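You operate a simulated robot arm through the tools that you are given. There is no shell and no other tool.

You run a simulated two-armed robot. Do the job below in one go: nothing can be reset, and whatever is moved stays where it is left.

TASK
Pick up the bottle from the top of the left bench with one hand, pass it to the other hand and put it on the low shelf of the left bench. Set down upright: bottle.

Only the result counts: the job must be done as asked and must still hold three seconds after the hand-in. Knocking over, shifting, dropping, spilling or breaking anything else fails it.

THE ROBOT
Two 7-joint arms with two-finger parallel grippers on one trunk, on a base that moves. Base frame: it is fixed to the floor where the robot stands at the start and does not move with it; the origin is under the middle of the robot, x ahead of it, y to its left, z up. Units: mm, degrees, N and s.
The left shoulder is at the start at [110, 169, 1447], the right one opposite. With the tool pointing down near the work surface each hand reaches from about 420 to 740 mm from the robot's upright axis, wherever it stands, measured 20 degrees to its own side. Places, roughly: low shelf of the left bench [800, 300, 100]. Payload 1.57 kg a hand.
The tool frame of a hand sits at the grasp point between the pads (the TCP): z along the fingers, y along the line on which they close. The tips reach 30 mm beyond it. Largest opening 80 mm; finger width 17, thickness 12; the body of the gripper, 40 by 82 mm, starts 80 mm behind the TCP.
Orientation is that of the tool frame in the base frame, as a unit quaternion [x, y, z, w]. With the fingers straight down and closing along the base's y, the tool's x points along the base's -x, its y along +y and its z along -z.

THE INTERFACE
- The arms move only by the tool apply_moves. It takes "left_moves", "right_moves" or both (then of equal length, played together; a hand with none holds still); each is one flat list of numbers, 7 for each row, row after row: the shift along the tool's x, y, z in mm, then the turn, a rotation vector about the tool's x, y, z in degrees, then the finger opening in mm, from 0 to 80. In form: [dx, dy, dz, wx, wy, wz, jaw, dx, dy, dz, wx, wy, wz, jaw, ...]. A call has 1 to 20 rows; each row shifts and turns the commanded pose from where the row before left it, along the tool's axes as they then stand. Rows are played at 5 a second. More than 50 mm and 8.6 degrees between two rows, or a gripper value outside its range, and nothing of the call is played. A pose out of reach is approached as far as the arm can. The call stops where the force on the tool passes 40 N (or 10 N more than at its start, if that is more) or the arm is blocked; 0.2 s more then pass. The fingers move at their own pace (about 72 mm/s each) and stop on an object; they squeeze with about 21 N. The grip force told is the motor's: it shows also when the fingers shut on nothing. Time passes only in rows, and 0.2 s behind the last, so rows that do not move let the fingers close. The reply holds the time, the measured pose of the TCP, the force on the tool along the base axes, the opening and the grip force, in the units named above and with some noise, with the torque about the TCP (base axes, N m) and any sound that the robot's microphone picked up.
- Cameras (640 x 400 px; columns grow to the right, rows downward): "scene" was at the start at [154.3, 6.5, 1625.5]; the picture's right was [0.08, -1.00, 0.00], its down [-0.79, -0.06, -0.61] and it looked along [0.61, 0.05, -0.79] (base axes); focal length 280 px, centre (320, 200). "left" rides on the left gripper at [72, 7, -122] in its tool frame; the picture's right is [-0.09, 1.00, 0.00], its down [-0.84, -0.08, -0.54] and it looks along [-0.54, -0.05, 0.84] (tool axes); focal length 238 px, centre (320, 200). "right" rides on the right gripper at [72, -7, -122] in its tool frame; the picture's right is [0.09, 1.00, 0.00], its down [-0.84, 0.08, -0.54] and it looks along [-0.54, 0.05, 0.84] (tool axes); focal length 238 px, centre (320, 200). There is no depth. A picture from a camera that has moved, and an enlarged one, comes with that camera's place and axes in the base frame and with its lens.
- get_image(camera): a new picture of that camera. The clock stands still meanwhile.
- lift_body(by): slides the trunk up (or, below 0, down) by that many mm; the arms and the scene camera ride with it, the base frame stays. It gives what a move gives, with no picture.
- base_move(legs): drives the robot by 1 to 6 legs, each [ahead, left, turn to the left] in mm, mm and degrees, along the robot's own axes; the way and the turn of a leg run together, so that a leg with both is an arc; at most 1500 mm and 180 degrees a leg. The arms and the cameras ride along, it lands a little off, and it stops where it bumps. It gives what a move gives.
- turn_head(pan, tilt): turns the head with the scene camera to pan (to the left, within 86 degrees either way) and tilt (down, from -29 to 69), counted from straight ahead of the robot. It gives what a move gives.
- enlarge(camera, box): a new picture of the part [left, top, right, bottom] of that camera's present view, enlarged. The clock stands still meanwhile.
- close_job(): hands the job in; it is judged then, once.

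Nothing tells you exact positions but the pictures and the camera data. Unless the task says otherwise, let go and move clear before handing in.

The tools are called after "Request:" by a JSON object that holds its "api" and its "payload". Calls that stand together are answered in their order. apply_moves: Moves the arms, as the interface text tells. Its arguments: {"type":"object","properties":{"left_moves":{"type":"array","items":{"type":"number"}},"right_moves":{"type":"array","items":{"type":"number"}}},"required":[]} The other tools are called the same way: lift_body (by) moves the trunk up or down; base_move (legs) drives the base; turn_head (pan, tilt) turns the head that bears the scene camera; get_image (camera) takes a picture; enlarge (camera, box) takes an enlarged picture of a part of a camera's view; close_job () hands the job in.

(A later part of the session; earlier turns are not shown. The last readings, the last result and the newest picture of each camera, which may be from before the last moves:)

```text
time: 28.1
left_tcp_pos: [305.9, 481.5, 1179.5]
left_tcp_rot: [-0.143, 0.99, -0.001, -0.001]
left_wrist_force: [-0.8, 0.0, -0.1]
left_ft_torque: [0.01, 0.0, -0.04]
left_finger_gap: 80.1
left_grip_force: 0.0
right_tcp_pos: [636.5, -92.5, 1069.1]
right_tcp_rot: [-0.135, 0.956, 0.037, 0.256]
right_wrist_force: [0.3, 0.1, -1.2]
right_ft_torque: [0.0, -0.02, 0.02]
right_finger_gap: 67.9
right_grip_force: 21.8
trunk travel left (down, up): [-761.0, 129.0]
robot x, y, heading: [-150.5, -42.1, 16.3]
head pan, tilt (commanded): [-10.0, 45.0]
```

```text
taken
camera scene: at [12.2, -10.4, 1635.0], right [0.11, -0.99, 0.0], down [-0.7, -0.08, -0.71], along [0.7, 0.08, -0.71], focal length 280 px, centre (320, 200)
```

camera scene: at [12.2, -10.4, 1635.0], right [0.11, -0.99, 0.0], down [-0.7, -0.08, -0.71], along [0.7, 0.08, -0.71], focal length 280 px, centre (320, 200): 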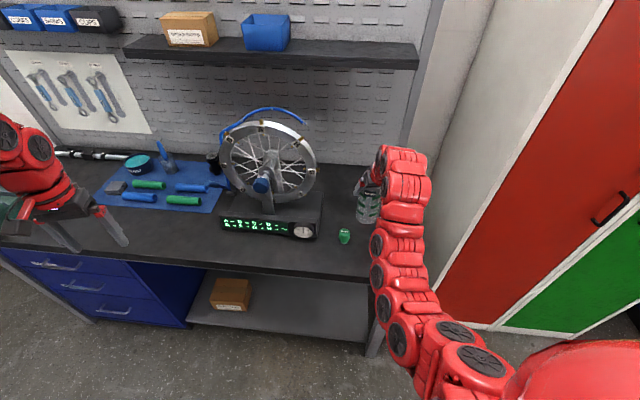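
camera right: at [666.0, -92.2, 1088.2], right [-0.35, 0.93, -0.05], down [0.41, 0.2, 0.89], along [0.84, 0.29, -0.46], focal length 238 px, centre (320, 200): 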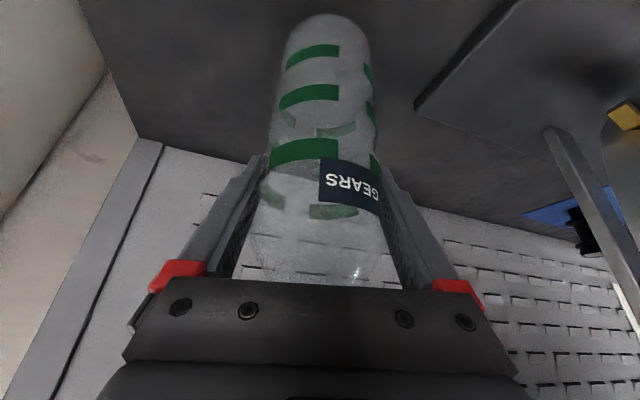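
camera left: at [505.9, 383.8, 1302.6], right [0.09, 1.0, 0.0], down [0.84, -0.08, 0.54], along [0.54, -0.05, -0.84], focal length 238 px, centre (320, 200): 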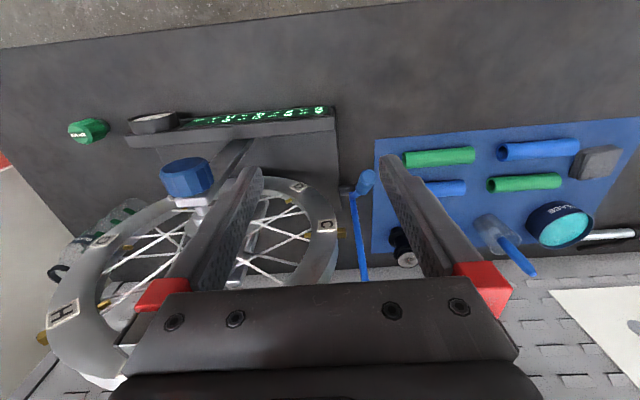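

The base backed up cleanly and the bottle is still held; it weighs only about 0.1 kg. I'll check the rear sides once and keep backing away.

Request:
{"api": "turn_head", "payload": {"pan": -86, "tilt": 30}}

Request:
{"api": "get_image", "payload": {"camera": "scene"}}

Request:
{"api": "turn_head", "payload": {"pan": 86, "tilt": 30}}

Request:
{"api": "get_image", "payload": {"camera": "scene"}}

```text
time: 29.6
left_tcp_pos: [303.9, 479.6, 1179.3]
left_tcp_rot: [-0.143, 0.99, -0.001, 0.0]
left_wrist_force: [0.9, 0.7, 0.6]
left_ft_torque: [-0.03, -0.02, 0.02]
left_finger_gap: 80.1
left_grip_force: 0.0
right_tcp_pos: [635.9, -93.3, 1070.2]
right_tcp_rot: [-0.137, 0.956, 0.038, 0.255]
right_wrist_force: [0.2, 0.7, 0.0]
right_ft_torque: [0.02, -0.02, 0.03]
right_finger_gap: 67.7
right_grip_force: 21.0
trunk travel left (down, up): [-761.0, 129.0]
robot x, y, heading: [-148.6, -42.3, 16.4]
head pan, tilt (commanded): [-85.9, 30.0]
```

```text
taken
camera scene: at [-38.5, -104.6, 1657.9], right [-0.94, -0.35, 0.0], down [-0.17, 0.47, -0.87], along [0.3, -0.81, -0.5], focal length 280 px, centre (320, 200)
```

scene: 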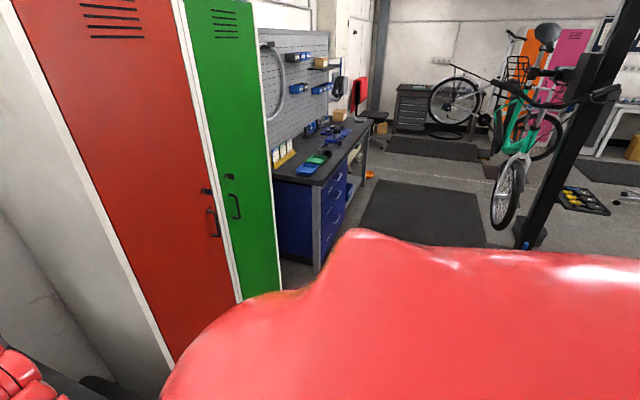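

```text
time: 32.2
left_tcp_pos: [302.9, 481.3, 1179.0]
left_tcp_rot: [-0.143, 0.99, -0.002, -0.001]
left_wrist_force: [0.6, -0.6, -0.8]
left_ft_torque: [-0.02, 0.04, 0.01]
left_finger_gap: 80.0
left_grip_force: 0.1
right_tcp_pos: [634.7, -93.1, 1069.1]
right_tcp_rot: [-0.137, 0.956, 0.037, 0.256]
right_wrist_force: [-0.5, -0.4, -1.2]
right_ft_torque: [-0.04, 0.0, -0.01]
right_finger_gap: 67.8
right_grip_force: 21.5
trunk travel left (down, up): [-761.0, 129.0]
robot x, y, heading: [-148.8, -40.7, 16.2]
head pan, tilt (commanded): [85.9, 30.0]
```

```text
taken
camera scene: at [-89.6, 68.5, 1657.9], right [0.98, 0.21, 0.0], down [0.11, -0.49, -0.87], along [-0.18, 0.85, -0.5], focal length 280 px, centre (320, 200)
```

scene: 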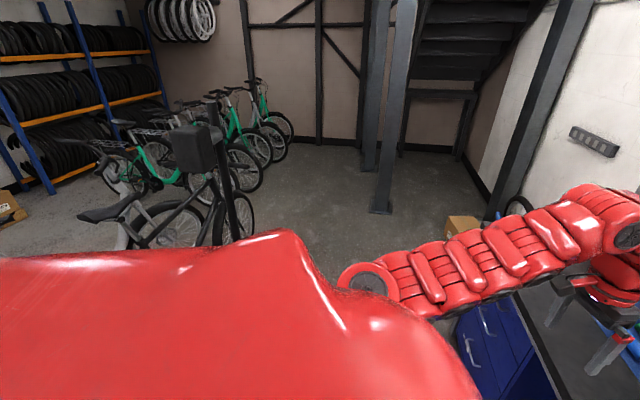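

A bike on a stand is behind-left, more than a metre away, so backing 350 mm stays clear.

Request:
{"api": "base_move", "payload": {"legs": [[-330, 0, 0]]}}

Request:
{"api": "turn_head", "payload": {"pan": 0, "tilt": 45}}

Request:
{"api": "get_image", "payload": {"camera": "scene"}}

```text
time: 34.4
left_tcp_pos: [-10.6, 387.9, 1179.5]
left_tcp_rot: [-0.143, 0.99, -0.001, 0.0]
left_wrist_force: [0.4, -0.2, 0.0]
left_ft_torque: [-0.02, -0.01, -0.01]
left_finger_gap: 80.2
left_grip_force: 0.2
right_tcp_pos: [320.9, -186.0, 1069.2]
right_tcp_rot: [-0.136, 0.956, 0.037, 0.256]
right_wrist_force: [0.7, -0.3, -0.1]
right_ft_torque: [0.01, 0.0, -0.01]
right_finger_gap: 68.1
right_grip_force: 21.2
trunk travel left (down, up): [-761.0, 129.0]
robot x, y, heading: [-465.6, -135.1, 16.3]
head pan, tilt (commanded): [85.9, 30.0]
```

```text
time: 36.0
left_tcp_pos: [-11.4, 388.7, 1179.8]
left_tcp_rot: [-0.143, 0.99, 0.0, -0.001]
left_wrist_force: [-0.8, -0.1, 0.7]
left_ft_torque: [0.02, -0.02, 0.01]
left_finger_gap: 80.0
left_grip_force: 0.1
right_tcp_pos: [319.8, -184.2, 1070.4]
right_tcp_rot: [-0.136, 0.956, 0.038, 0.256]
right_wrist_force: [-0.7, 0.0, -0.9]
right_ft_torque: [0.01, -0.02, -0.02]
right_finger_gap: 67.7
right_grip_force: 21.2
trunk travel left (down, up): [-761.0, 129.0]
robot x, y, heading: [-460.4, -135.7, 16.5]
head pan, tilt (commanded): [0.0, 45.0]
```

```text
taken
camera scene: at [-306.3, -88.9, 1635.3], right [0.28, -0.96, 0.0], down [-0.68, -0.2, -0.71], along [0.68, 0.2, -0.71], focal length 280 px, centre (320, 200)
```

scene: 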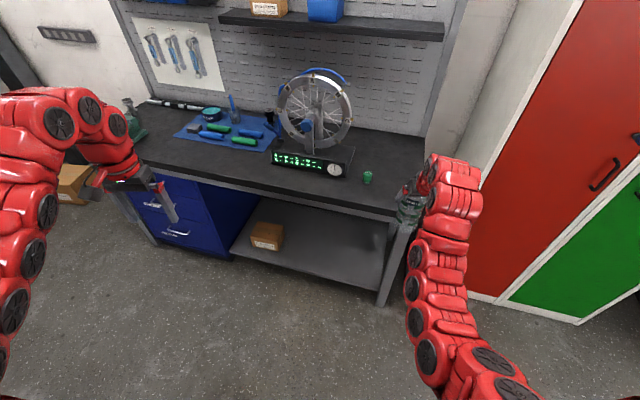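

Both arms are clear of the bench. Now I'll bring the right hand with the bottle lower and toward the robot's centre line for the handover.

Request:
{"api": "apply_moves", "payload": {"right_moves": [15, 0, 26, 0, 0, 0, 40, 15, 0, 26, 0, 0, 0, 40, 15, 0, 26, 0, 0, 0, 40, 15, 0, 26, 0, 0, 0, 40, 10.4, 25, -6, 0, 0, 0, 40, 10.4, 25, -6, 0, 0, 0, 40, 10.4, 25, -6, 0, 0, 0, 40, 10.4, 25, -6, 0, 0, 0, 40, 10.4, 25, -6, 0, 0, 0, 40, 10.4, 25, -6, 0, 0, 0, 40, 10.4, 25, -6, 0, 0, 0, 40, 10.4, 25, -6, 0, 0, 0, 40, 0, 27, 0, 0, 0, 0, 40]}}

Request:
{"api": "get_image", "payload": {"camera": "scene"}}

```text
time: 38.8
left_tcp_pos: [-12.3, 389.2, 1179.5]
left_tcp_rot: [-0.142, 0.99, 0.0, -0.001]
left_wrist_force: [-0.2, 0.8, 0.3]
left_ft_torque: [-0.01, 0.01, 0.02]
left_finger_gap: 80.4
left_grip_force: 0.1
right_tcp_pos: [166.5, 5.9, 950.7]
right_tcp_rot: [-0.136, 0.957, 0.036, 0.255]
right_wrist_force: [0.9, 0.0, -1.1]
right_ft_torque: [0.0, -0.01, 0.01]
right_finger_gap: 67.7
right_grip_force: 21.1
trunk travel left (down, up): [-761.0, 129.0]
robot x, y, heading: [-459.6, -140.7, 16.3]
head pan, tilt (commanded): [0.0, 45.0]
```

```text
taken
camera scene: at [-306.4, -88.0, 1635.3], right [0.28, -0.96, 0.0], down [-0.68, -0.2, -0.71], along [0.68, 0.2, -0.71], focal length 280 px, centre (320, 200)
```

scene: 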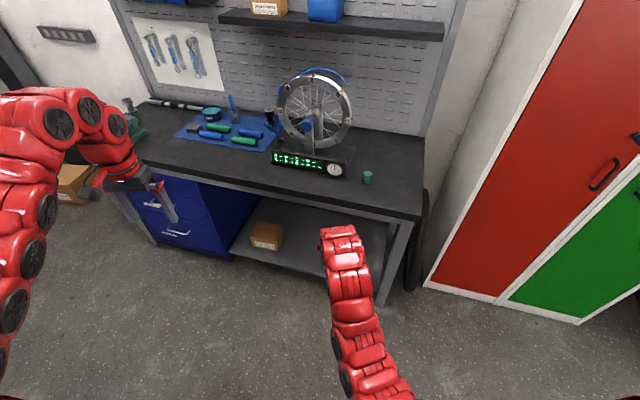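

The right hand is at the handover spot with the bottle upright at about robot-frame (642, -40). Now I'll lower the left hand and start turning it so it can come in from the front-left, pointing to the bottle's lower part.

Request:
{"api": "apply_moves", "payload": {"left_moves": [0, 0, 30, 0, 0, 0, 80, 0, 0, 30, 0, 0, 7.5, 80, 0, 0, 30, 0, 0, 7.5, 80, 0, 0, 30, 0, 0, 7.5, 80, 0, 0, 30, 0, 0, 7.5, 80, 0, 0, 30, 0, 0, 7.5, 80, 0, 0, 20, 0, 0, 7.5, 80]}}

Request:
{"api": "get_image", "payload": {"camera": "left"}}

Request:
{"api": "get_image", "payload": {"camera": "right"}}

```text
time: 40.4
left_tcp_pos: [-40.6, 487.9, 1105.3]
left_tcp_rot: [0.07, 0.998, -0.007, -0.001]
left_wrist_force: [0.2, -0.8, -0.4]
left_ft_torque: [-0.01, -0.02, 0.02]
left_finger_gap: 79.7
left_grip_force: 0.0
left hand out of reach, approached as far as the arm can: row 1, 2, 3, 4, 5, 6
right_tcp_pos: [166.8, 6.1, 950.3]
right_tcp_rot: [-0.136, 0.956, 0.036, 0.256]
right_wrist_force: [0.1, 1.1, -0.5]
right_ft_torque: [-0.02, -0.02, 0.0]
right_finger_gap: 67.8
right_grip_force: 21.3
trunk travel left (down, up): [-761.0, 129.0]
robot x, y, heading: [-459.2, -135.0, 16.3]
head pan, tilt (commanded): [0.0, 45.0]
```

```text
taken
camera left: at [-112.0, 507.1, 1228.0], right [0.23, 0.97, -0.01], down [0.82, -0.19, 0.54], along [0.53, -0.13, -0.84], focal length 238 px, centre (320, 200)
```

left: 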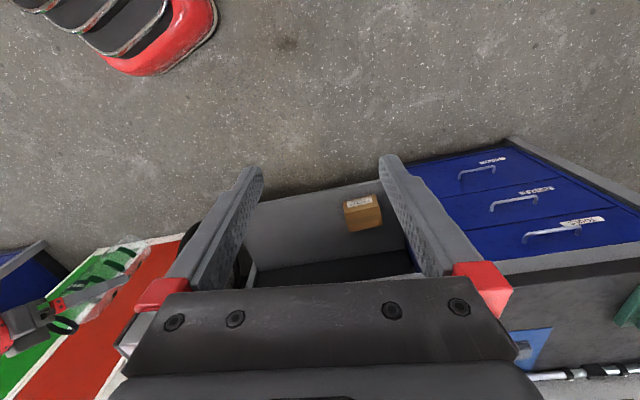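

```text
taken
camera right: at [49.8, -33.4, 1019.3], right [-0.35, 0.93, -0.05], down [0.41, 0.2, 0.89], along [0.84, 0.3, -0.46], focal length 238 px, centre (320, 200)
```

right: 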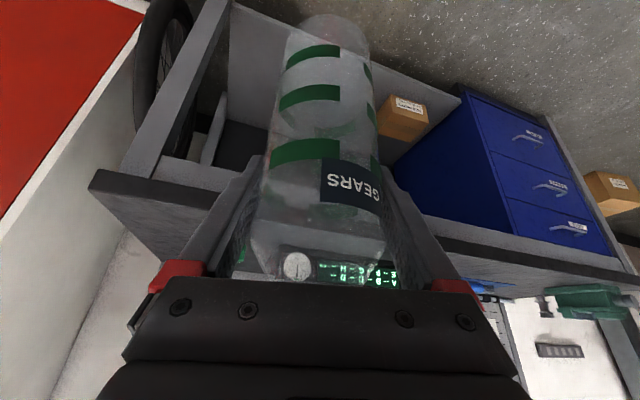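

The left arm hit a joint limit with the tool straight down; tilting freed the right arm earlier, so I'll tilt the left hand first, then lower it. The bottle still sits unchanged in the right hand.

Request:
{"api": "apply_moves", "payload": {"left_moves": [0, 0, 0, 0, -7.5, 0, 80, 0, 0, 0, 0, -7.5, 0, 80, 0, 0, 0, 0, -7.5, 0, 80, 0, 0, 0, 0, -7.5, 0, 80]}}

```text
time: 41.4
left_tcp_pos: [-40.5, 489.3, 1104.0]
left_tcp_rot: [0.065, 0.964, -0.024, 0.258]
left_wrist_force: [-0.7, -0.1, -0.1]
left_ft_torque: [0.05, -0.03, -0.01]
left_finger_gap: 80.0
left_grip_force: 0.0
right_tcp_pos: [167.5, 6.4, 950.5]
right_tcp_rot: [-0.137, 0.956, 0.037, 0.255]
right_wrist_force: [0.4, -0.3, 0.1]
right_ft_torque: [-0.01, -0.04, 0.0]
right_finger_gap: 67.7
right_grip_force: 20.7
trunk travel left (down, up): [-761.0, 129.0]
robot x, y, heading: [-461.3, -131.6, 16.4]
head pan, tilt (commanded): [0.0, 45.0]
```

The tilt worked. Next I'll lower the left hand in this tilted posture and move it inwards in the same call.

Request:
{"api": "apply_moves", "payload": {"left_moves": [12.5, 0, 21.65, 0, 0, 0, 80, 12.5, 0, 21.65, 0, 0, 0, 80, 12.5, 0, 21.65, 0, 0, 0, 80, 12.5, 0, 21.65, 0, 0, 0, 80, 0, -20, 0, 0, -7, 0, 80, 0, -20, 0, 0, -7, 0, 80]}}

```text
time: 42.8
left_tcp_pos: [-47.1, 447.8, 1006.5]
left_tcp_rot: [0.062, 0.926, -0.031, 0.372]
left_wrist_force: [0.2, 0.1, -0.2]
left_ft_torque: [0.02, 0.02, -0.01]
left_finger_gap: 80.0
left_grip_force: 0.1
right_tcp_pos: [166.2, 4.4, 951.4]
right_tcp_rot: [-0.135, 0.956, 0.037, 0.256]
right_wrist_force: [0.1, 0.1, -0.2]
right_ft_torque: [0.04, -0.01, -0.02]
right_finger_gap: 67.7
right_grip_force: 20.8
trunk travel left (down, up): [-761.0, 129.0]
robot x, y, heading: [-460.7, -137.0, 16.3]
head pan, tilt (commanded): [0.0, 45.0]
```

That works well. I'll continue tilting to 65°, lowering and bringing the left hand toward the standoff beside the bottle.

Request:
{"api": "apply_moves", "payload": {"left_moves": [6.7, -25, 21.3, 0, -7, 0, 80, 9.25, -25, 20.4, 0, -7, 0, 80, 11.66, -25, 19.1, 0, -7, 0, 80, 1.84, -28, 11.9, 0, 0, 0, 80, 1.84, -28, 11.9, 0, 0, 0, 80, 1.84, -28, 11.9, 0, 0, 0, 80, 1.84, -28, 11.9, 0, 0, 0, 80, 1.84, -28, 11.9, 0, 0, 0, 80]}}

Request:
{"api": "get_image", "payload": {"camera": "scene"}}

Request:
{"api": "get_image", "payload": {"camera": "left"}}

```text
time: 44.6
left_tcp_pos: [1.9, 223.5, 913.2]
left_tcp_rot: [0.056, 0.842, -0.041, 0.535]
left_wrist_force: [0.4, -0.4, -0.3]
left_ft_torque: [0.05, 0.0, 0.02]
left_finger_gap: 80.1
left_grip_force: 0.0
right_tcp_pos: [167.6, 5.3, 950.3]
right_tcp_rot: [-0.136, 0.956, 0.037, 0.256]
right_wrist_force: [-0.2, 0.4, 0.0]
right_ft_torque: [-0.05, 0.01, -0.02]
right_finger_gap: 68.1
right_grip_force: 21.1
trunk travel left (down, up): [-761.0, 129.0]
robot x, y, heading: [-462.3, -133.8, 16.1]
head pan, tilt (commanded): [0.0, 45.0]
```

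```text
taken
camera scene: at [-306.8, -89.7, 1635.4], right [0.28, -0.96, 0.0], down [-0.68, -0.2, -0.71], along [0.68, 0.2, -0.71], focal length 280 px, centre (320, 200)
```

scene: 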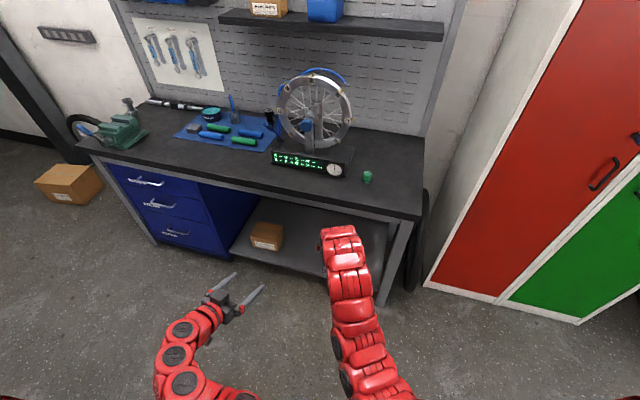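

```text
taken
camera left: at [-137.6, 249.9, 900.7], right [0.18, 0.98, 0.07], down [-0.14, -0.05, 0.99], along [0.97, -0.19, 0.13], focal length 238 px, centre (320, 200)
```

left: 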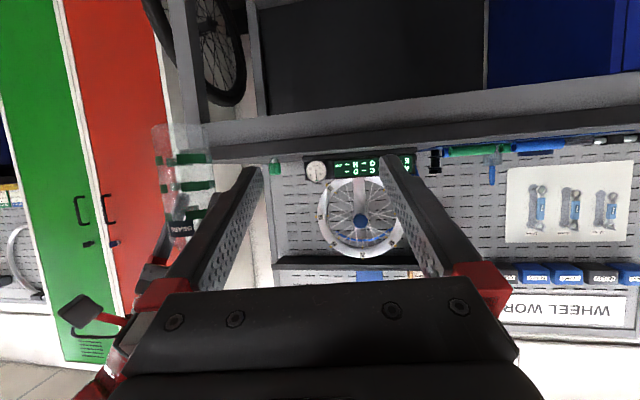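

The bottle is visible in the left wrist view (inverted picture). I'll move to the standoff 150 mm from the bottle and yaw the left hand so it points at it.

Request:
{"api": "apply_moves", "payload": {"left_moves": [1.7, -28, 12.5, 0, 0, 0, 80, 1.7, -28, 12.5, 6.34, 0, 2.96, 80, 1.7, -28, 12.5, 6.34, 0, 2.96, 80, 1.7, -28, 12.5, 6.34, 0, 2.96, 80]}}

Request:
{"api": "get_image", "payload": {"camera": "left"}}

```text
time: 45.6
left_tcp_pos: [18.6, 104.3, 885.5]
left_tcp_rot: [0.208, 0.817, -0.138, 0.52]
left_wrist_force: [-1.0, 0.5, 0.6]
left_ft_torque: [0.03, 0.0, -0.01]
left_finger_gap: 79.9
left_grip_force: 0.0
right_tcp_pos: [168.1, 5.5, 949.5]
right_tcp_rot: [-0.137, 0.956, 0.037, 0.256]
right_wrist_force: [-0.1, -1.3, -1.2]
right_ft_torque: [-0.02, 0.0, -0.01]
right_finger_gap: 67.5
right_grip_force: 21.5
trunk travel left (down, up): [-761.0, 129.0]
robot x, y, heading: [-464.4, -136.9, 16.3]
head pan, tilt (commanded): [0.0, 45.0]
```

```text
taken
camera left: at [-102.0, 180.6, 872.7], right [0.52, 0.85, 0.07], down [-0.16, 0.01, 0.99], along [0.84, -0.52, 0.14], focal length 238 px, centre (320, 200)
```

left: 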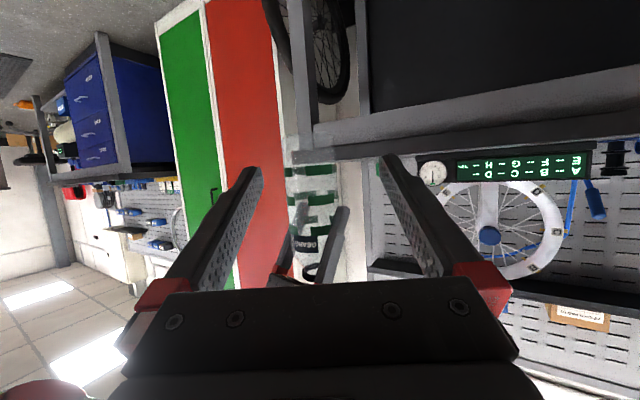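

Request:
{"api": "enlarge", "payload": {"camera": "left", "box": [240, 130, 400, 290]}}

Request:
{"api": "turn_head", "payload": {"pan": 10, "tilt": 60}}

Request:
{"api": "get_image", "payload": {"camera": "scene"}}

```text
2.50 times, centred on (320, 210) of left
camera zoom: at [-102.0, 180.6, 872.7], right [0.52, 0.85, 0.07], down [-0.16, 0.01, 0.99], along [0.84, -0.52, 0.14], focal length 596 px, centre (320, 175)
```

zoom: 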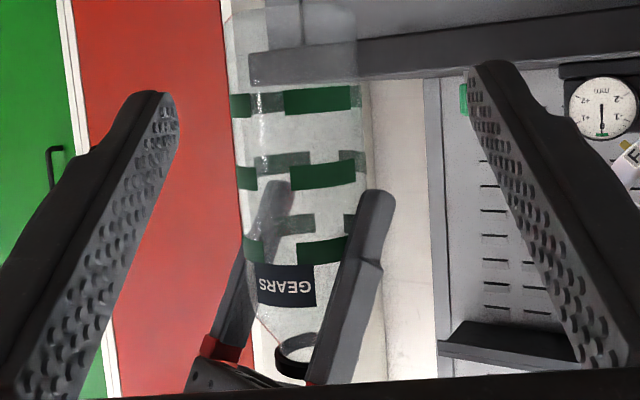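

```text
time: 46.4
left_tcp_pos: [17.8, 105.6, 885.7]
left_tcp_rot: [0.208, 0.817, -0.139, 0.52]
left_wrist_force: [0.4, 0.5, -0.2]
left_ft_torque: [-0.03, 0.02, -0.01]
left_finger_gap: 79.7
left_grip_force: 0.1
right_tcp_pos: [167.4, 6.7, 950.5]
right_tcp_rot: [-0.136, 0.956, 0.037, 0.256]
right_wrist_force: [0.3, -0.7, -0.9]
right_ft_torque: [0.02, -0.01, 0.02]
right_finger_gap: 67.4
right_grip_force: 21.2
trunk travel left (down, up): [-761.0, 129.0]
robot x, y, heading: [-459.4, -135.4, 16.2]
head pan, tilt (commanded): [10.0, 60.0]
```

```text
taken
camera scene: at [-324.7, -82.4, 1615.9], right [0.44, -0.9, 0.0], down [-0.78, -0.38, -0.5], along [0.45, 0.22, -0.87], focal length 280 px, centre (320, 200)
```

scene: 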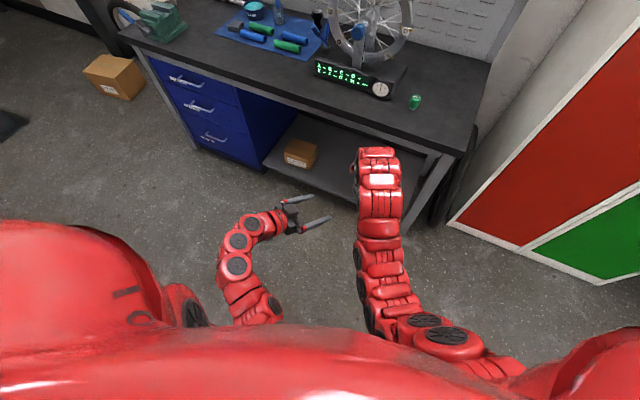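

Request:
{"api": "enlarge", "payload": {"camera": "left", "box": [250, 80, 370, 180]}}

```text
4.00 times, centred on (310, 130) of left
camera zoom: at [-102.1, 180.6, 872.7], right [0.51, 0.85, 0.07], down [-0.15, 0.01, 0.99], along [0.84, -0.52, 0.14], focal length 953 px, centre (360, 480)
```

zoom: 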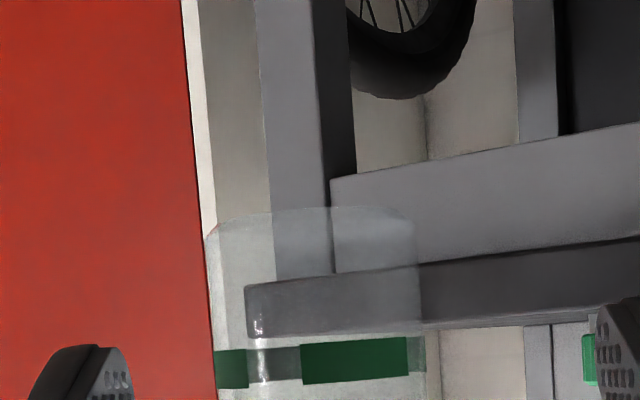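

The bottle bottom is at z≈830 and the bottle hangs upright; it is about 18 mm to the right of the left tool's mid-plane and 175 mm ahead. I'll correct that and move in halfway, then re-check.

Request:
{"api": "apply_moves", "payload": {"left_moves": [2.7, -9, 1.3, 0, 0, 0, 80, 2.7, -9, 1.3, 0, 0, 0, 80, -9, 0, 26, 0, 0, 0, 80, -12.6, 0, 27.2, 0, 0, 0, 80, -12.6, 0, 27.2, 0, 0, 0, 80]}}

Request:
{"api": "get_image", "payload": {"camera": "left"}}

Request:
{"api": "enlarge", "payload": {"camera": "left", "box": [230, 50, 410, 230]}}

```text
time: 47.6
left_tcp_pos: [89.6, 46.8, 880.6]
left_tcp_rot: [0.207, 0.817, -0.139, 0.52]
left_wrist_force: [-0.3, -0.2, -0.5]
left_ft_torque: [0.01, -0.03, 0.0]
left_finger_gap: 79.8
left_grip_force: 0.0
right_tcp_pos: [168.1, 4.7, 948.7]
right_tcp_rot: [-0.136, 0.956, 0.037, 0.255]
right_wrist_force: [-0.4, -0.6, -0.5]
right_ft_torque: [0.02, 0.01, -0.01]
right_finger_gap: 67.8
right_grip_force: 21.1
trunk travel left (down, up): [-761.0, 129.0]
robot x, y, heading: [-457.6, -134.5, 16.2]
head pan, tilt (commanded): [10.0, 60.0]
```

```text
taken
camera left: at [-31.9, 121.8, 866.4], right [0.52, 0.85, 0.07], down [-0.15, 0.01, 0.99], along [0.84, -0.52, 0.14], focal length 238 px, centre (320, 200)
```

left: 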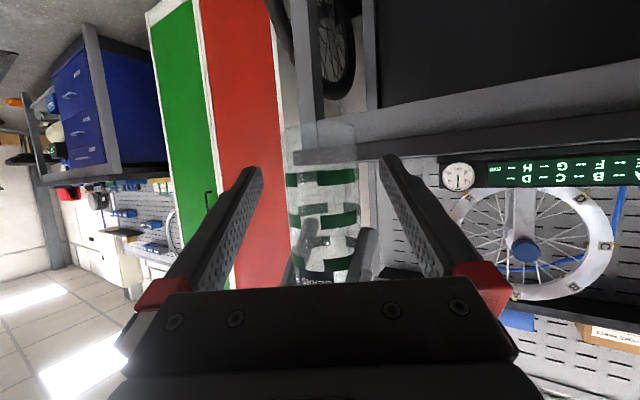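

```text
2.22 times, centred on (320, 140) of left
camera zoom: at [-31.9, 121.8, 866.4], right [0.52, 0.85, 0.07], down [-0.15, 0.01, 0.99], along [0.84, -0.52, 0.14], focal length 530 px, centre (320, 333)
```

zoom: 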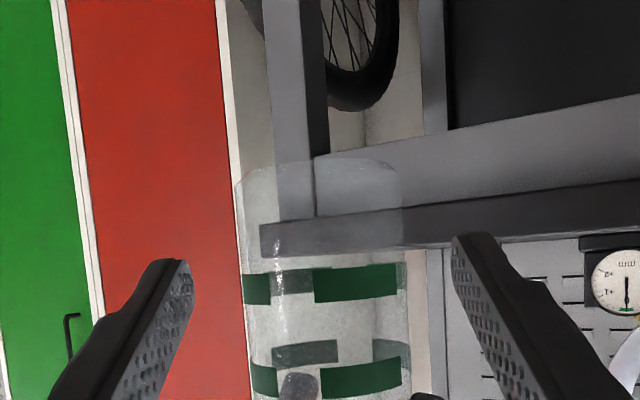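

Lateral alignment is now within about 1 mm and the bottle is about 84 mm ahead. I'll move in half of that and verify again.

Request:
{"api": "apply_moves", "payload": {"left_moves": [-7.9, 0, 19.5, 0, 0, 0, 80, -7.9, 0, 19.5, 0, 0, 0, 80]}}

Request:
{"api": "get_image", "payload": {"camera": "left"}}

Request:
{"api": "enlarge", "payload": {"camera": "left", "box": [230, 50, 410, 230]}}

```text
time: 48.2
left_tcp_pos: [123.4, 26.5, 878.3]
left_tcp_rot: [0.207, 0.817, -0.139, 0.52]
left_wrist_force: [-0.1, -0.4, 0.2]
left_ft_torque: [-0.01, 0.01, 0.03]
left_finger_gap: 80.0
left_grip_force: 0.2
right_tcp_pos: [166.4, 5.6, 949.3]
right_tcp_rot: [-0.136, 0.956, 0.038, 0.256]
right_wrist_force: [0.1, 0.3, -0.4]
right_ft_torque: [-0.04, 0.03, -0.01]
right_finger_gap: 67.7
right_grip_force: 20.9
trunk travel left (down, up): [-761.0, 129.0]
robot x, y, heading: [-461.0, -130.8, 16.4]
head pan, tilt (commanded): [10.0, 60.0]
```

```text
taken
camera left: at [3.7, 100.8, 864.3], right [0.52, 0.85, 0.07], down [-0.15, 0.01, 0.99], along [0.84, -0.52, 0.14], focal length 238 px, centre (320, 200)
```

left: 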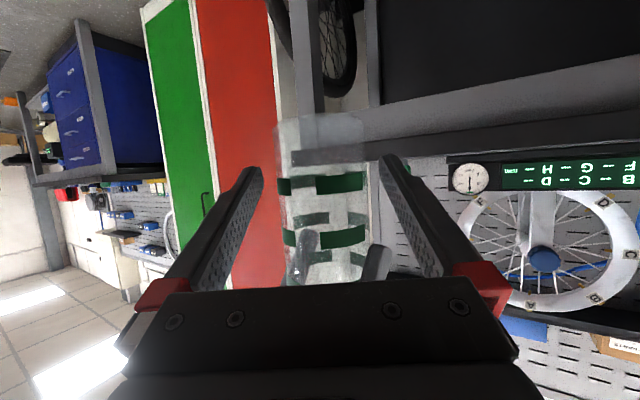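

```text
2.22 times, centred on (320, 140) of left
camera zoom: at [3.7, 100.8, 864.3], right [0.52, 0.85, 0.07], down [-0.15, 0.01, 0.99], along [0.84, -0.52, 0.14], focal length 530 px, centre (320, 333)
```

zoom: 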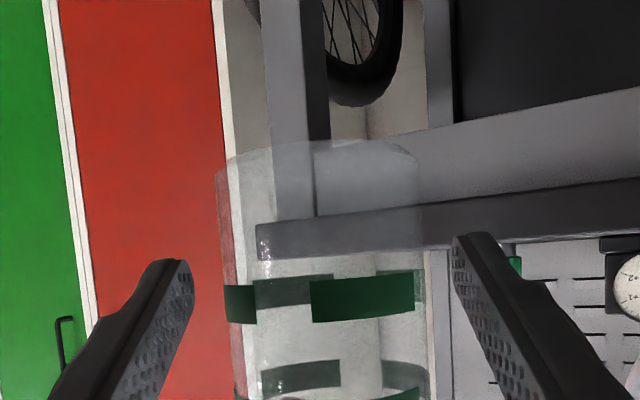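

Remaining gap is about 43 mm with 1 mm sideways. Moving in to surround the bottle's lower part with the left fingers.

Request:
{"api": "apply_moves", "payload": {"left_moves": [-8.2, 0.5, 19.9, 0, 0, 0, 80, -8.2, 0.5, 19.9, 0, 0, 0, 80, 0, 0, 0, 0, 0, 0, 80]}}

Request:
{"api": "get_image", "payload": {"camera": "left"}}

Request:
{"api": "get_image", "payload": {"camera": "right"}}

Request:
{"api": "enlarge", "payload": {"camera": "left", "box": [220, 70, 420, 290]}}

```text
time: 49.0
left_tcp_pos: [162.1, 6.9, 879.7]
left_tcp_rot: [0.208, 0.817, -0.138, 0.521]
left_wrist_force: [0.2, -0.1, -0.5]
left_ft_torque: [-0.02, -0.04, 0.01]
left_finger_gap: 80.0
left_grip_force: 0.1
right_tcp_pos: [166.7, 4.7, 950.2]
right_tcp_rot: [-0.136, 0.956, 0.036, 0.257]
right_wrist_force: [0.1, 0.3, -0.4]
right_ft_torque: [-0.04, 0.0, 0.0]
right_finger_gap: 67.9
right_grip_force: 20.8
trunk travel left (down, up): [-761.0, 129.0]
robot x, y, heading: [-460.3, -135.2, 16.4]
head pan, tilt (commanded): [10.0, 60.0]
```

```text
taken
camera left: at [40.8, 81.9, 865.1], right [0.51, 0.85, 0.07], down [-0.16, 0.01, 0.99], along [0.84, -0.52, 0.14], focal length 238 px, centre (320, 200)
```

left: 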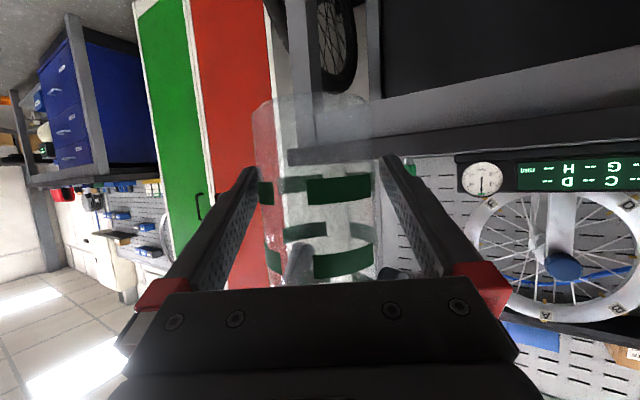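

```text
taken
camera right: at [49.7, -34.3, 1019.4], right [-0.35, 0.93, -0.05], down [0.41, 0.2, 0.89], along [0.84, 0.3, -0.46], focal length 238 px, centre (320, 200)
```

right: 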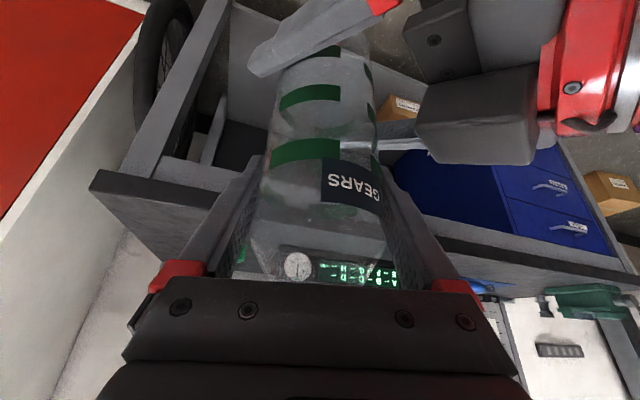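

```text
1.82 times, centred on (320, 180) of left
camera zoom: at [40.8, 81.9, 865.1], right [0.51, 0.85, 0.07], down [-0.16, 0.01, 0.99], along [0.84, -0.52, 0.14], focal length 433 px, centre (320, 236)
```

zoom: 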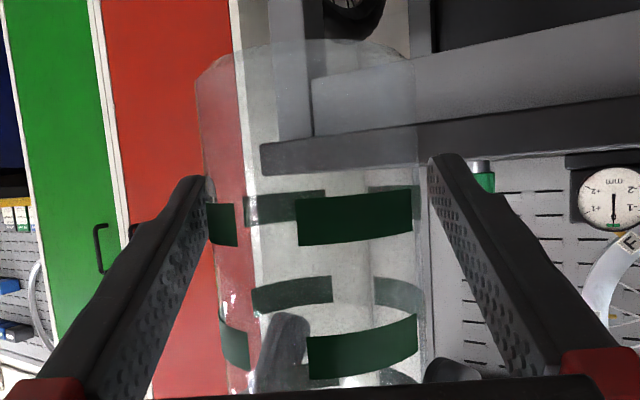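

The left fingers now surround the lower part of the bottle, centred within 1 mm. Closing the left gripper while the right still holds.

Request:
{"api": "apply_moves", "payload": {"left_moves": [0, 0, 0, 0, 0, 0, 40, 0, 0, 0, 0, 0, 0, 40, 0, 0, 0, 0, 0, 0, 40, 0, 0, 0, 0, 0, 0, 40]}}

Request:
{"api": "get_image", "payload": {"camera": "left"}}

Request:
{"api": "get_image", "payload": {"camera": "right"}}

```text
time: 50.0
left_tcp_pos: [160.6, 6.4, 877.4]
left_tcp_rot: [0.208, 0.816, -0.14, 0.52]
left_wrist_force: [-6.5, -8.7, 2.0]
left_ft_torque: [0.37, -0.25, -0.18]
left_finger_gap: 67.8
left_grip_force: 20.8
right_tcp_pos: [166.6, 6.9, 950.1]
right_tcp_rot: [-0.136, 0.956, 0.038, 0.256]
right_wrist_force: [5.9, 9.0, -1.5]
right_ft_torque: [0.23, -0.16, 0.07]
right_finger_gap: 67.8
right_grip_force: 21.3
trunk travel left (down, up): [-761.0, 129.0]
robot x, y, heading: [-458.2, -134.3, 16.6]
head pan, tilt (commanded): [10.0, 60.0]
```

```text
taken
camera left: at [40.7, 81.3, 864.8], right [0.52, 0.85, 0.07], down [-0.15, 0.01, 0.99], along [0.84, -0.52, 0.14], focal length 238 px, centre (320, 200)
```

left: 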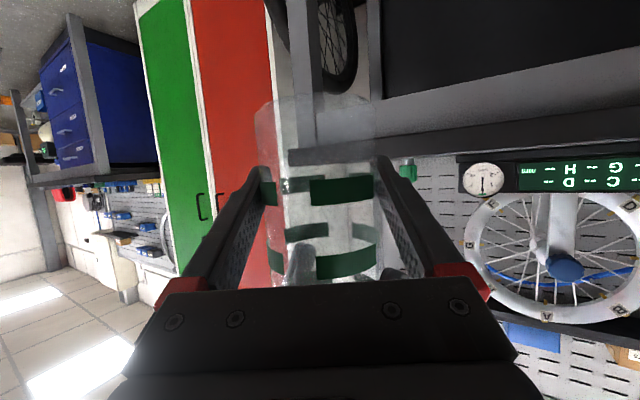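

```text
taken
camera right: at [49.8, -34.0, 1019.4], right [-0.36, 0.93, -0.04], down [0.41, 0.2, 0.89], along [0.84, 0.3, -0.46], focal length 238 px, centre (320, 200)
```

right: 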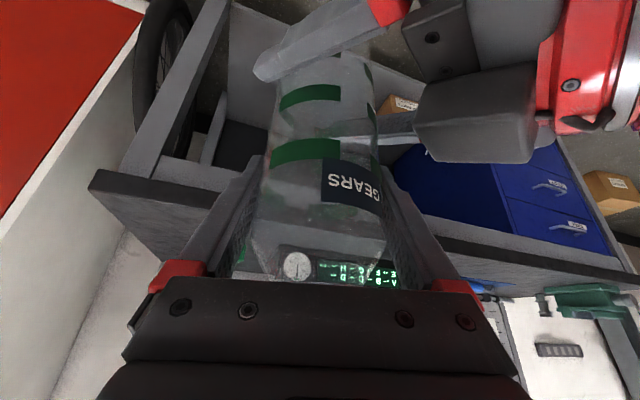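

Both hands hold the bottle, with about 11 N of sideways strain between them. I'll ease it by shifting the left hand slightly to its right before letting go with the right.

Request:
{"api": "apply_moves", "payload": {"left_moves": [0, -0.6, 0, 0, 0, 0, 40, 0, 0, 0, 0, 0, 0, 40]}}

```text
time: 50.6
left_tcp_pos: [161.2, 5.9, 877.7]
left_tcp_rot: [0.207, 0.817, -0.138, 0.521]
left_wrist_force: [-8.1, -7.9, 7.3]
left_ft_torque: [0.3, -0.37, -0.18]
left_finger_gap: 67.8
left_grip_force: 21.1
right_tcp_pos: [167.9, 5.8, 949.3]
right_tcp_rot: [-0.137, 0.956, 0.036, 0.255]
right_wrist_force: [8.7, 7.5, -8.9]
right_ft_torque: [0.26, -0.23, 0.13]
right_finger_gap: 67.7
right_grip_force: 20.7
trunk travel left (down, up): [-761.0, 129.0]
robot x, y, heading: [-461.3, -133.8, 16.1]
head pan, tilt (commanded): [10.0, 60.0]
```

The strain is small and will relax on release. Opening the right gripper now while the left holds.

Request:
{"api": "apply_moves", "payload": {"right_moves": [0, 0, 0, 0, 0, 0, 70, 0, 0, 0, 0, 0, 0, 74, 0, 0, 0, 0, 0, 0, 80, 0, 0, 0, 0, 0, 0, 80]}}

Request:
{"api": "get_image", "payload": {"camera": "right"}}

Request:
{"api": "get_image", "payload": {"camera": "left"}}

```text
time: 51.6
left_tcp_pos: [161.4, 5.7, 877.7]
left_tcp_rot: [0.208, 0.817, -0.139, 0.519]
left_wrist_force: [-0.4, -0.6, -0.1]
left_ft_torque: [0.03, -0.01, 0.02]
left_finger_gap: 67.9
left_grip_force: 20.9
right_tcp_pos: [166.6, 5.0, 949.9]
right_tcp_rot: [-0.136, 0.956, 0.037, 0.256]
right_wrist_force: [0.3, -0.5, 0.4]
right_ft_torque: [0.0, 0.02, 0.01]
right_finger_gap: 80.0
right_grip_force: 0.1
trunk travel left (down, up): [-761.0, 129.0]
robot x, y, heading: [-458.6, -132.6, 16.4]
head pan, tilt (commanded): [10.0, 60.0]
```

```text
taken
camera right: at [50.0, -34.4, 1019.3], right [-0.35, 0.93, -0.05], down [0.41, 0.2, 0.89], along [0.84, 0.3, -0.46], focal length 238 px, centre (320, 200)
```

right: 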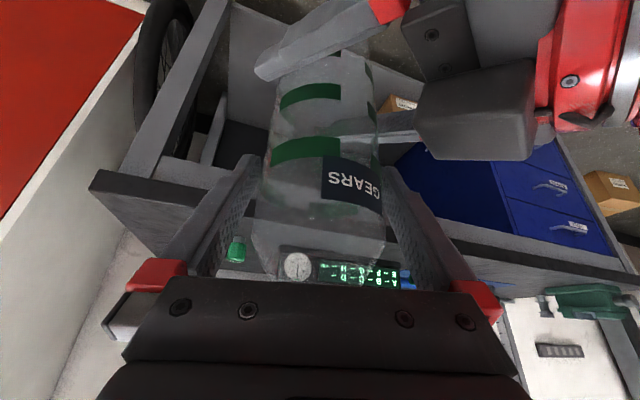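

```text
taken
camera left: at [40.5, 80.6, 863.4], right [0.52, 0.85, 0.07], down [-0.15, 0.01, 0.99], along [0.84, -0.52, 0.14], focal length 238 px, centre (320, 200)
```

left: 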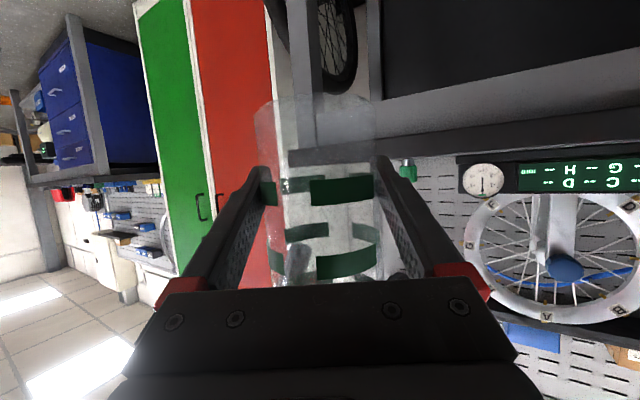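

The handover held: the left grips with 21 N and the right is open and unloaded. Raising the right hand straight up off the bottle.

Request:
{"api": "apply_moves", "payload": {"right_moves": [-5, 0, -8.66, 0, 0, 0, 80, -5, 0, -8.66, 0, 0, 0, 80, -10, 0, -17.3, 0, 0, 0, 80, -10, 0, -17.3, 0, 0, 0, 80, -10, 0, -17.3, 0, 0, 0, 80, -10, 0, -17.3, 0, 0, 0, 80, -10, 0, -17.3, 0, 0, 0, 80, -10, 0, -17.3, 0, 0, 0, 80]}}

Request:
{"api": "get_image", "payload": {"camera": "right"}}

Request:
{"api": "get_image", "payload": {"camera": "left"}}

```text
time: 53.4
left_tcp_pos: [161.8, 6.3, 876.8]
left_tcp_rot: [0.208, 0.817, -0.139, 0.52]
left_wrist_force: [0.4, 0.7, -0.6]
left_ft_torque: [0.0, -0.02, 0.0]
left_finger_gap: 67.7
left_grip_force: 20.9
right_tcp_pos: [165.0, 3.5, 1092.2]
right_tcp_rot: [-0.135, 0.956, 0.036, 0.256]
right_wrist_force: [-0.6, 0.3, -0.1]
right_ft_torque: [0.01, -0.01, 0.01]
right_finger_gap: 80.1
right_grip_force: 0.1
trunk travel left (down, up): [-761.0, 129.0]
robot x, y, heading: [-460.8, -134.2, 16.4]
head pan, tilt (commanded): [10.0, 60.0]
```

```text
taken
camera right: at [47.3, -35.1, 1160.3], right [-0.35, 0.93, -0.05], down [0.41, 0.2, 0.89], along [0.84, 0.3, -0.46], focal length 238 px, centre (320, 200)
```

right: 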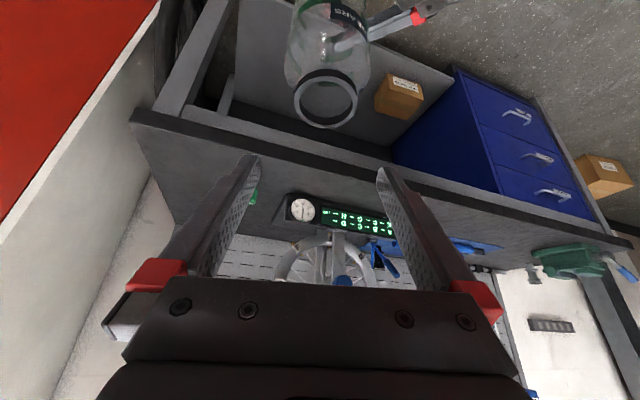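

```text
taken
camera left: at [40.4, 80.8, 863.6], right [0.52, 0.85, 0.07], down [-0.16, 0.01, 0.99], along [0.84, -0.52, 0.14], focal length 238 px, centre (320, 200)
```

left: 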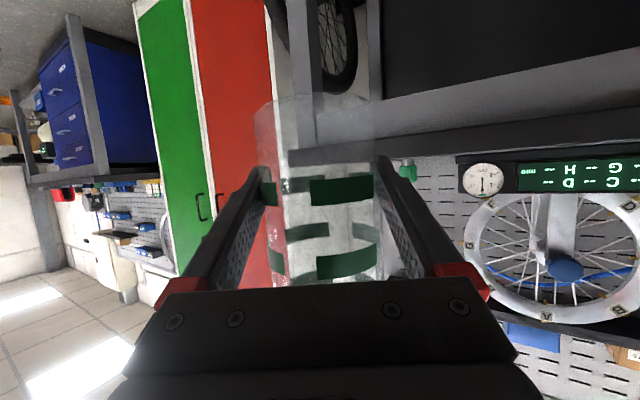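

The left hand alone now holds the bottle steadily. I'll swing the right hand away to its own side and look at the left arm's posture before lowering the trunk.

Request:
{"api": "apply_moves", "payload": {"right_moves": [0, -25, 0, 0, 0, 0, 80, 0, -30, 0, 0, 0, 0, 80, 0, -30, 0, 0, 0, 0, 80, 0, -30, 0, 0, 0, 0, 80, 0, -30, 0, 0, 0, 0, 80, 0, -30, 0, 0, 0, 0, 80, 0, -30, 0, 0, 0, 0, 80, 0, -30, 0, 0, 0, 0, 80]}}

Request:
{"api": "turn_head", "payload": {"pan": 15, "tilt": 65}}

Request:
{"api": "get_image", "payload": {"camera": "scene"}}

Request:
{"api": "turn_head", "payload": {"pan": 10, "tilt": 45}}

Request:
{"api": "get_image", "payload": {"camera": "scene"}}

Request:
{"api": "get_image", "payload": {"camera": "right"}}

```text
time: 55.2
left_tcp_pos: [162.1, 6.2, 876.9]
left_tcp_rot: [0.208, 0.817, -0.138, 0.52]
left_wrist_force: [-0.5, 0.4, 0.5]
left_ft_torque: [-0.02, -0.02, 0.0]
left_finger_gap: 67.7
left_grip_force: 21.6
right_tcp_pos: [231.9, -217.5, 1088.5]
right_tcp_rot: [-0.136, 0.956, 0.037, 0.256]
right_wrist_force: [-0.5, -0.5, -0.8]
right_ft_torque: [0.0, 0.0, 0.0]
right_finger_gap: 79.8
right_grip_force: 0.1
trunk travel left (down, up): [-761.0, 129.0]
robot x, y, heading: [-461.8, -130.6, 16.2]
head pan, tilt (commanded): [10.0, 60.0]
```

```text
time: 55.8
left_tcp_pos: [161.0, 7.2, 877.0]
left_tcp_rot: [0.208, 0.817, -0.139, 0.519]
left_wrist_force: [0.1, -0.7, -0.7]
left_ft_torque: [0.0, -0.02, -0.01]
left_finger_gap: 67.7
left_grip_force: 20.6
right_tcp_pos: [231.2, -217.9, 1088.1]
right_tcp_rot: [-0.136, 0.956, 0.037, 0.256]
right_wrist_force: [-0.7, 0.4, -0.6]
right_ft_torque: [0.0, 0.02, 0.0]
right_finger_gap: 80.0
right_grip_force: 0.0
trunk travel left (down, up): [-761.0, 129.0]
robot x, y, heading: [-460.2, -134.7, 16.4]
head pan, tilt (commanded): [15.0, 65.0]
```

```text
taken
camera scene: at [-332.6, -80.2, 1610.3], right [0.52, -0.85, 0.0], down [-0.77, -0.47, -0.42], along [0.36, 0.22, -0.91], focal length 280 px, centre (320, 200)
```

scene: 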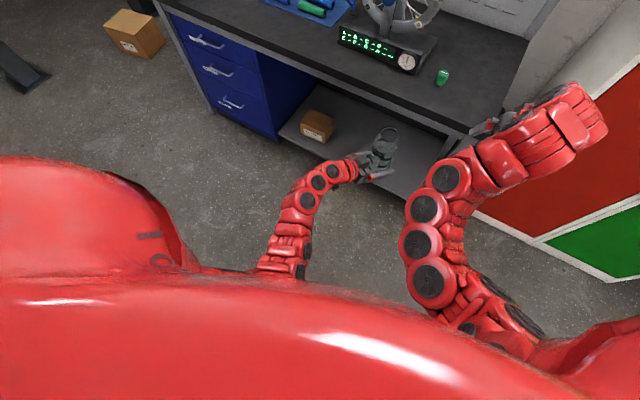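

```text
time: 56.6
left_tcp_pos: [161.0, 5.3, 877.9]
left_tcp_rot: [0.207, 0.817, -0.138, 0.52]
left_wrist_force: [-0.3, -0.1, -0.2]
left_ft_torque: [-0.01, 0.01, 0.0]
left_finger_gap: 67.5
left_grip_force: 20.7
right_tcp_pos: [229.2, -216.5, 1088.0]
right_tcp_rot: [-0.136, 0.956, 0.037, 0.256]
right_wrist_force: [0.7, 0.5, 0.0]
right_ft_torque: [-0.01, 0.0, 0.0]
right_finger_gap: 80.0
right_grip_force: 0.2
trunk travel left (down, up): [-761.0, 129.0]
robot x, y, heading: [-460.5, -132.0, 16.2]
head pan, tilt (commanded): [10.0, 45.0]
```

```text
taken
camera scene: at [-311.6, -76.0, 1635.2], right [0.44, -0.9, 0.0], down [-0.63, -0.31, -0.71], along [0.63, 0.31, -0.71], focal length 280 px, centre (320, 200)
```

scene: 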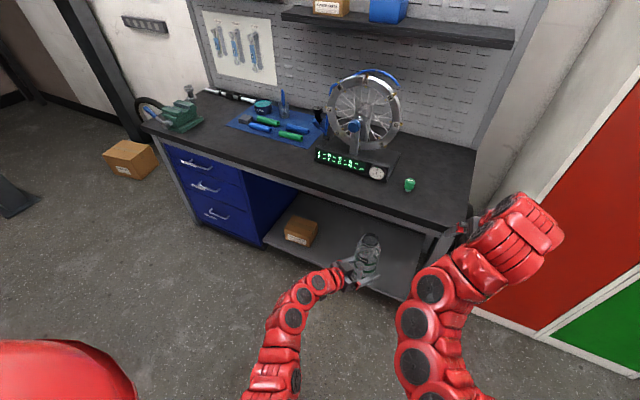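

```text
taken
camera right: at [113.2, -257.7, 1157.4], right [-0.35, 0.93, -0.05], down [0.41, 0.2, 0.89], along [0.84, 0.3, -0.46], focal length 238 px, centre (320, 200)
```

right: 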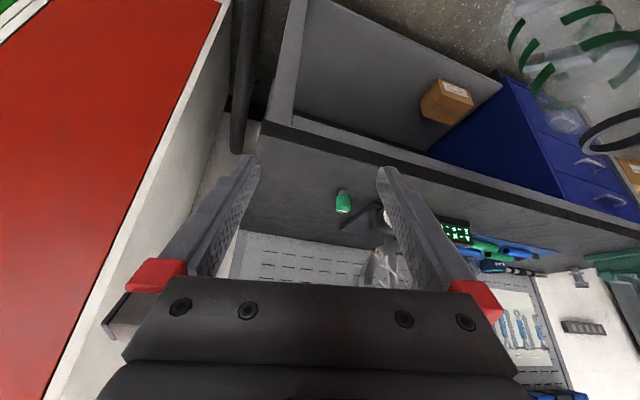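

The bottle is upright in the left hand. Before lowering I'll move the left hand over to its own side while yawing it to point straight ahead, so the bottle can be brought in under the bench with the right arm outside.

Request:
{"api": "apply_moves", "payload": {"left_moves": [12.55, 21.2, -26.9, -6.8, 0, -3.17, 40, 11.28, 24.9, -24.2, -6.8, 0, -3.17, 40, 9.8, 28.2, -21.0, -6.8, 0, -3.17, 40, 8.16, 31, -17.5, -6.8, 0, -3.17, 40, 6.38, 33.2, -13.7, -6.8, 0, -3.17, 40, 4.48, 34.9, -9.6, -6.8, 0, -3.17, 40, 0, 25, 0, 0, 0, 0, 40, 0, 25, 0, 0, 0, 0, 40, 0, 25, 0, 0, 0, 0, 40]}}

Request:
{"api": "get_image", "payload": {"camera": "scene"}}

Request:
{"api": "get_image", "payload": {"camera": "left"}}

```text
time: 58.6
left_tcp_pos: [44.6, 276.8, 872.7]
left_tcp_rot: [-0.121, 0.836, 0.071, 0.53]
left_wrist_force: [-0.5, 0.2, -0.2]
left_ft_torque: [0.0, 0.02, 0.0]
left_finger_gap: 67.4
left_grip_force: 21.2
right_tcp_pos: [231.3, -217.4, 1087.3]
right_tcp_rot: [-0.135, 0.956, 0.036, 0.257]
right_wrist_force: [-0.3, 0.0, -1.1]
right_ft_torque: [0.01, 0.01, 0.05]
right_finger_gap: 79.8
right_grip_force: 0.0
trunk travel left (down, up): [-761.0, 129.0]
robot x, y, heading: [-461.2, -137.5, 16.1]
head pan, tilt (commanded): [10.0, 45.0]
```

```text
taken
camera scene: at [-311.8, -75.1, 1635.3], right [0.44, -0.9, 0.0], down [-0.63, -0.31, -0.71], along [0.63, 0.31, -0.71], focal length 280 px, centre (320, 200)
```

scene: 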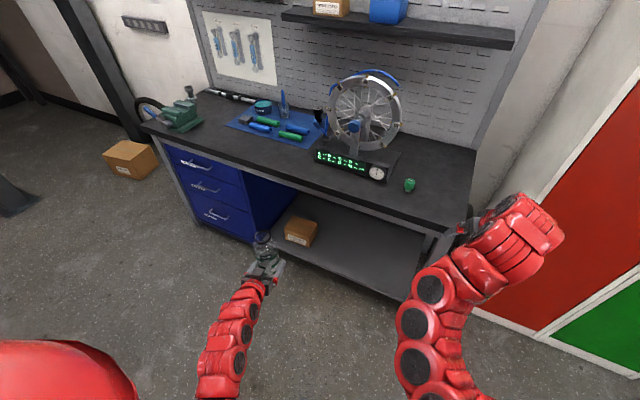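

```text
taken
camera left: at [-93.7, 245.1, 860.8], right [-0.24, 0.97, 0.07], down [-0.11, -0.1, 0.99], along [0.96, 0.23, 0.13], focal length 238 px, centre (320, 200)
```

left: 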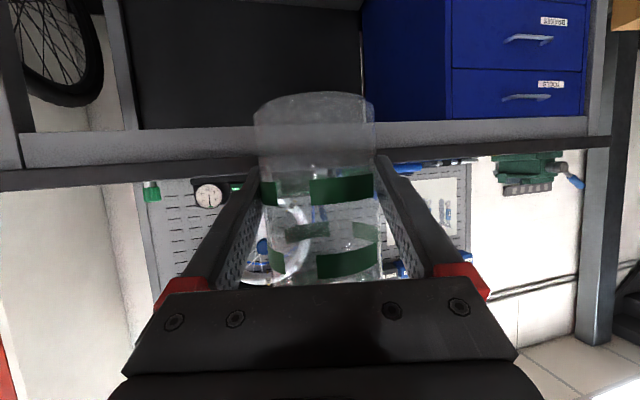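

The bottle is still gripped at 67.4 mm and upright. Now lowering the trunk by 600 mm, well clear of the bench.

Request:
{"api": "lift_body", "payload": {"by": -300}}

Request:
{"api": "lift_body", "payload": {"by": -300}}

Request:
{"api": "turn_head", "payload": {"pan": 0, "tilt": 30}}

Request:
{"api": "get_image", "payload": {"camera": "scene"}}

Request:
{"api": "get_image", "payload": {"camera": "left"}}

```text
time: 61.6
left_tcp_pos: [44.5, 275.9, 572.9]
left_tcp_rot: [-0.121, 0.836, 0.071, 0.53]
left_wrist_force: [-0.6, 0.4, -0.5]
left_ft_torque: [-0.01, 0.0, 0.03]
left_finger_gap: 67.8
left_grip_force: 21.1
right_tcp_pos: [231.6, -218.4, 788.0]
right_tcp_rot: [-0.136, 0.956, 0.038, 0.256]
right_wrist_force: [-0.4, -0.4, 0.8]
right_ft_torque: [-0.02, 0.01, 0.01]
right_finger_gap: 80.3
right_grip_force: 0.1
trunk travel left (down, up): [-461.0, 429.0]
robot x, y, heading: [-457.8, -135.1, 16.4]
head pan, tilt (commanded): [10.0, 45.0]
```

```text
time: 64.7
left_tcp_pos: [44.9, 277.1, 278.3]
left_tcp_rot: [-0.12, 0.836, 0.073, 0.53]
left_wrist_force: [0.0, 0.3, 0.0]
left_ft_torque: [-0.01, 0.02, 0.0]
left_finger_gap: 67.6
left_grip_force: 21.0
right_tcp_pos: [230.8, -218.1, 491.6]
right_tcp_rot: [-0.136, 0.956, 0.037, 0.257]
right_wrist_force: [1.2, 0.3, 0.0]
right_ft_torque: [-0.02, -0.01, 0.01]
right_finger_gap: 80.0
right_grip_force: 0.1
trunk travel left (down, up): [-161.0, 729.0]
robot x, y, heading: [-458.5, -133.9, 16.4]
head pan, tilt (commanded): [10.0, 45.0]
```

```text
time: 65.4
left_tcp_pos: [44.6, 277.1, 276.5]
left_tcp_rot: [-0.121, 0.836, 0.072, 0.53]
left_wrist_force: [-0.5, -0.4, -0.6]
left_ft_torque: [0.0, -0.01, -0.01]
left_finger_gap: 67.4
left_grip_force: 21.2
right_tcp_pos: [230.3, -216.5, 493.1]
right_tcp_rot: [-0.136, 0.957, 0.035, 0.255]
right_wrist_force: [-0.4, 1.1, 1.0]
right_ft_torque: [0.0, 0.03, 0.02]
right_finger_gap: 80.0
right_grip_force: 0.1
trunk travel left (down, up): [-161.0, 729.0]
robot x, y, heading: [-463.4, -134.5, 16.1]
head pan, tilt (commanded): [0.0, 30.0]
```

```text
taken
camera scene: at [-297.7, -84.3, 1061.8], right [0.28, -0.96, 0.0], down [-0.48, -0.14, -0.87], along [0.83, 0.24, -0.5], focal length 280 px, centre (320, 200)
```

scene: 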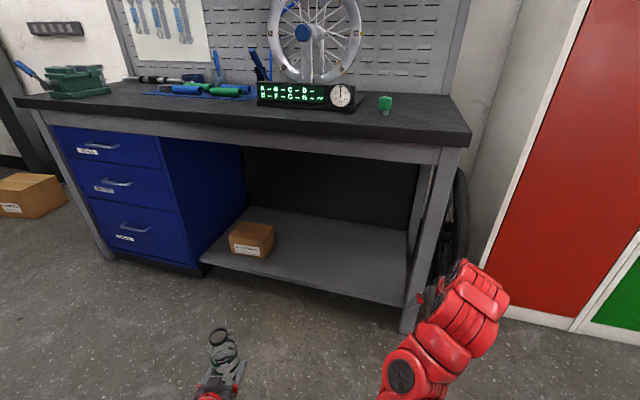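

```text
taken
camera left: at [-92.8, 245.6, 264.8], right [-0.24, 0.97, 0.07], down [-0.11, -0.1, 0.99], along [0.97, 0.23, 0.13], focal length 238 px, centre (320, 200)
```

left: 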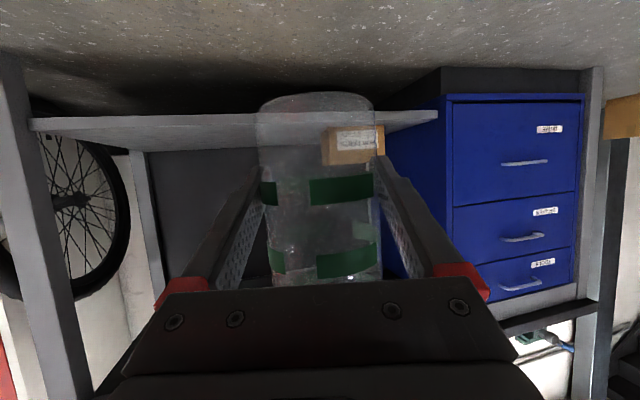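

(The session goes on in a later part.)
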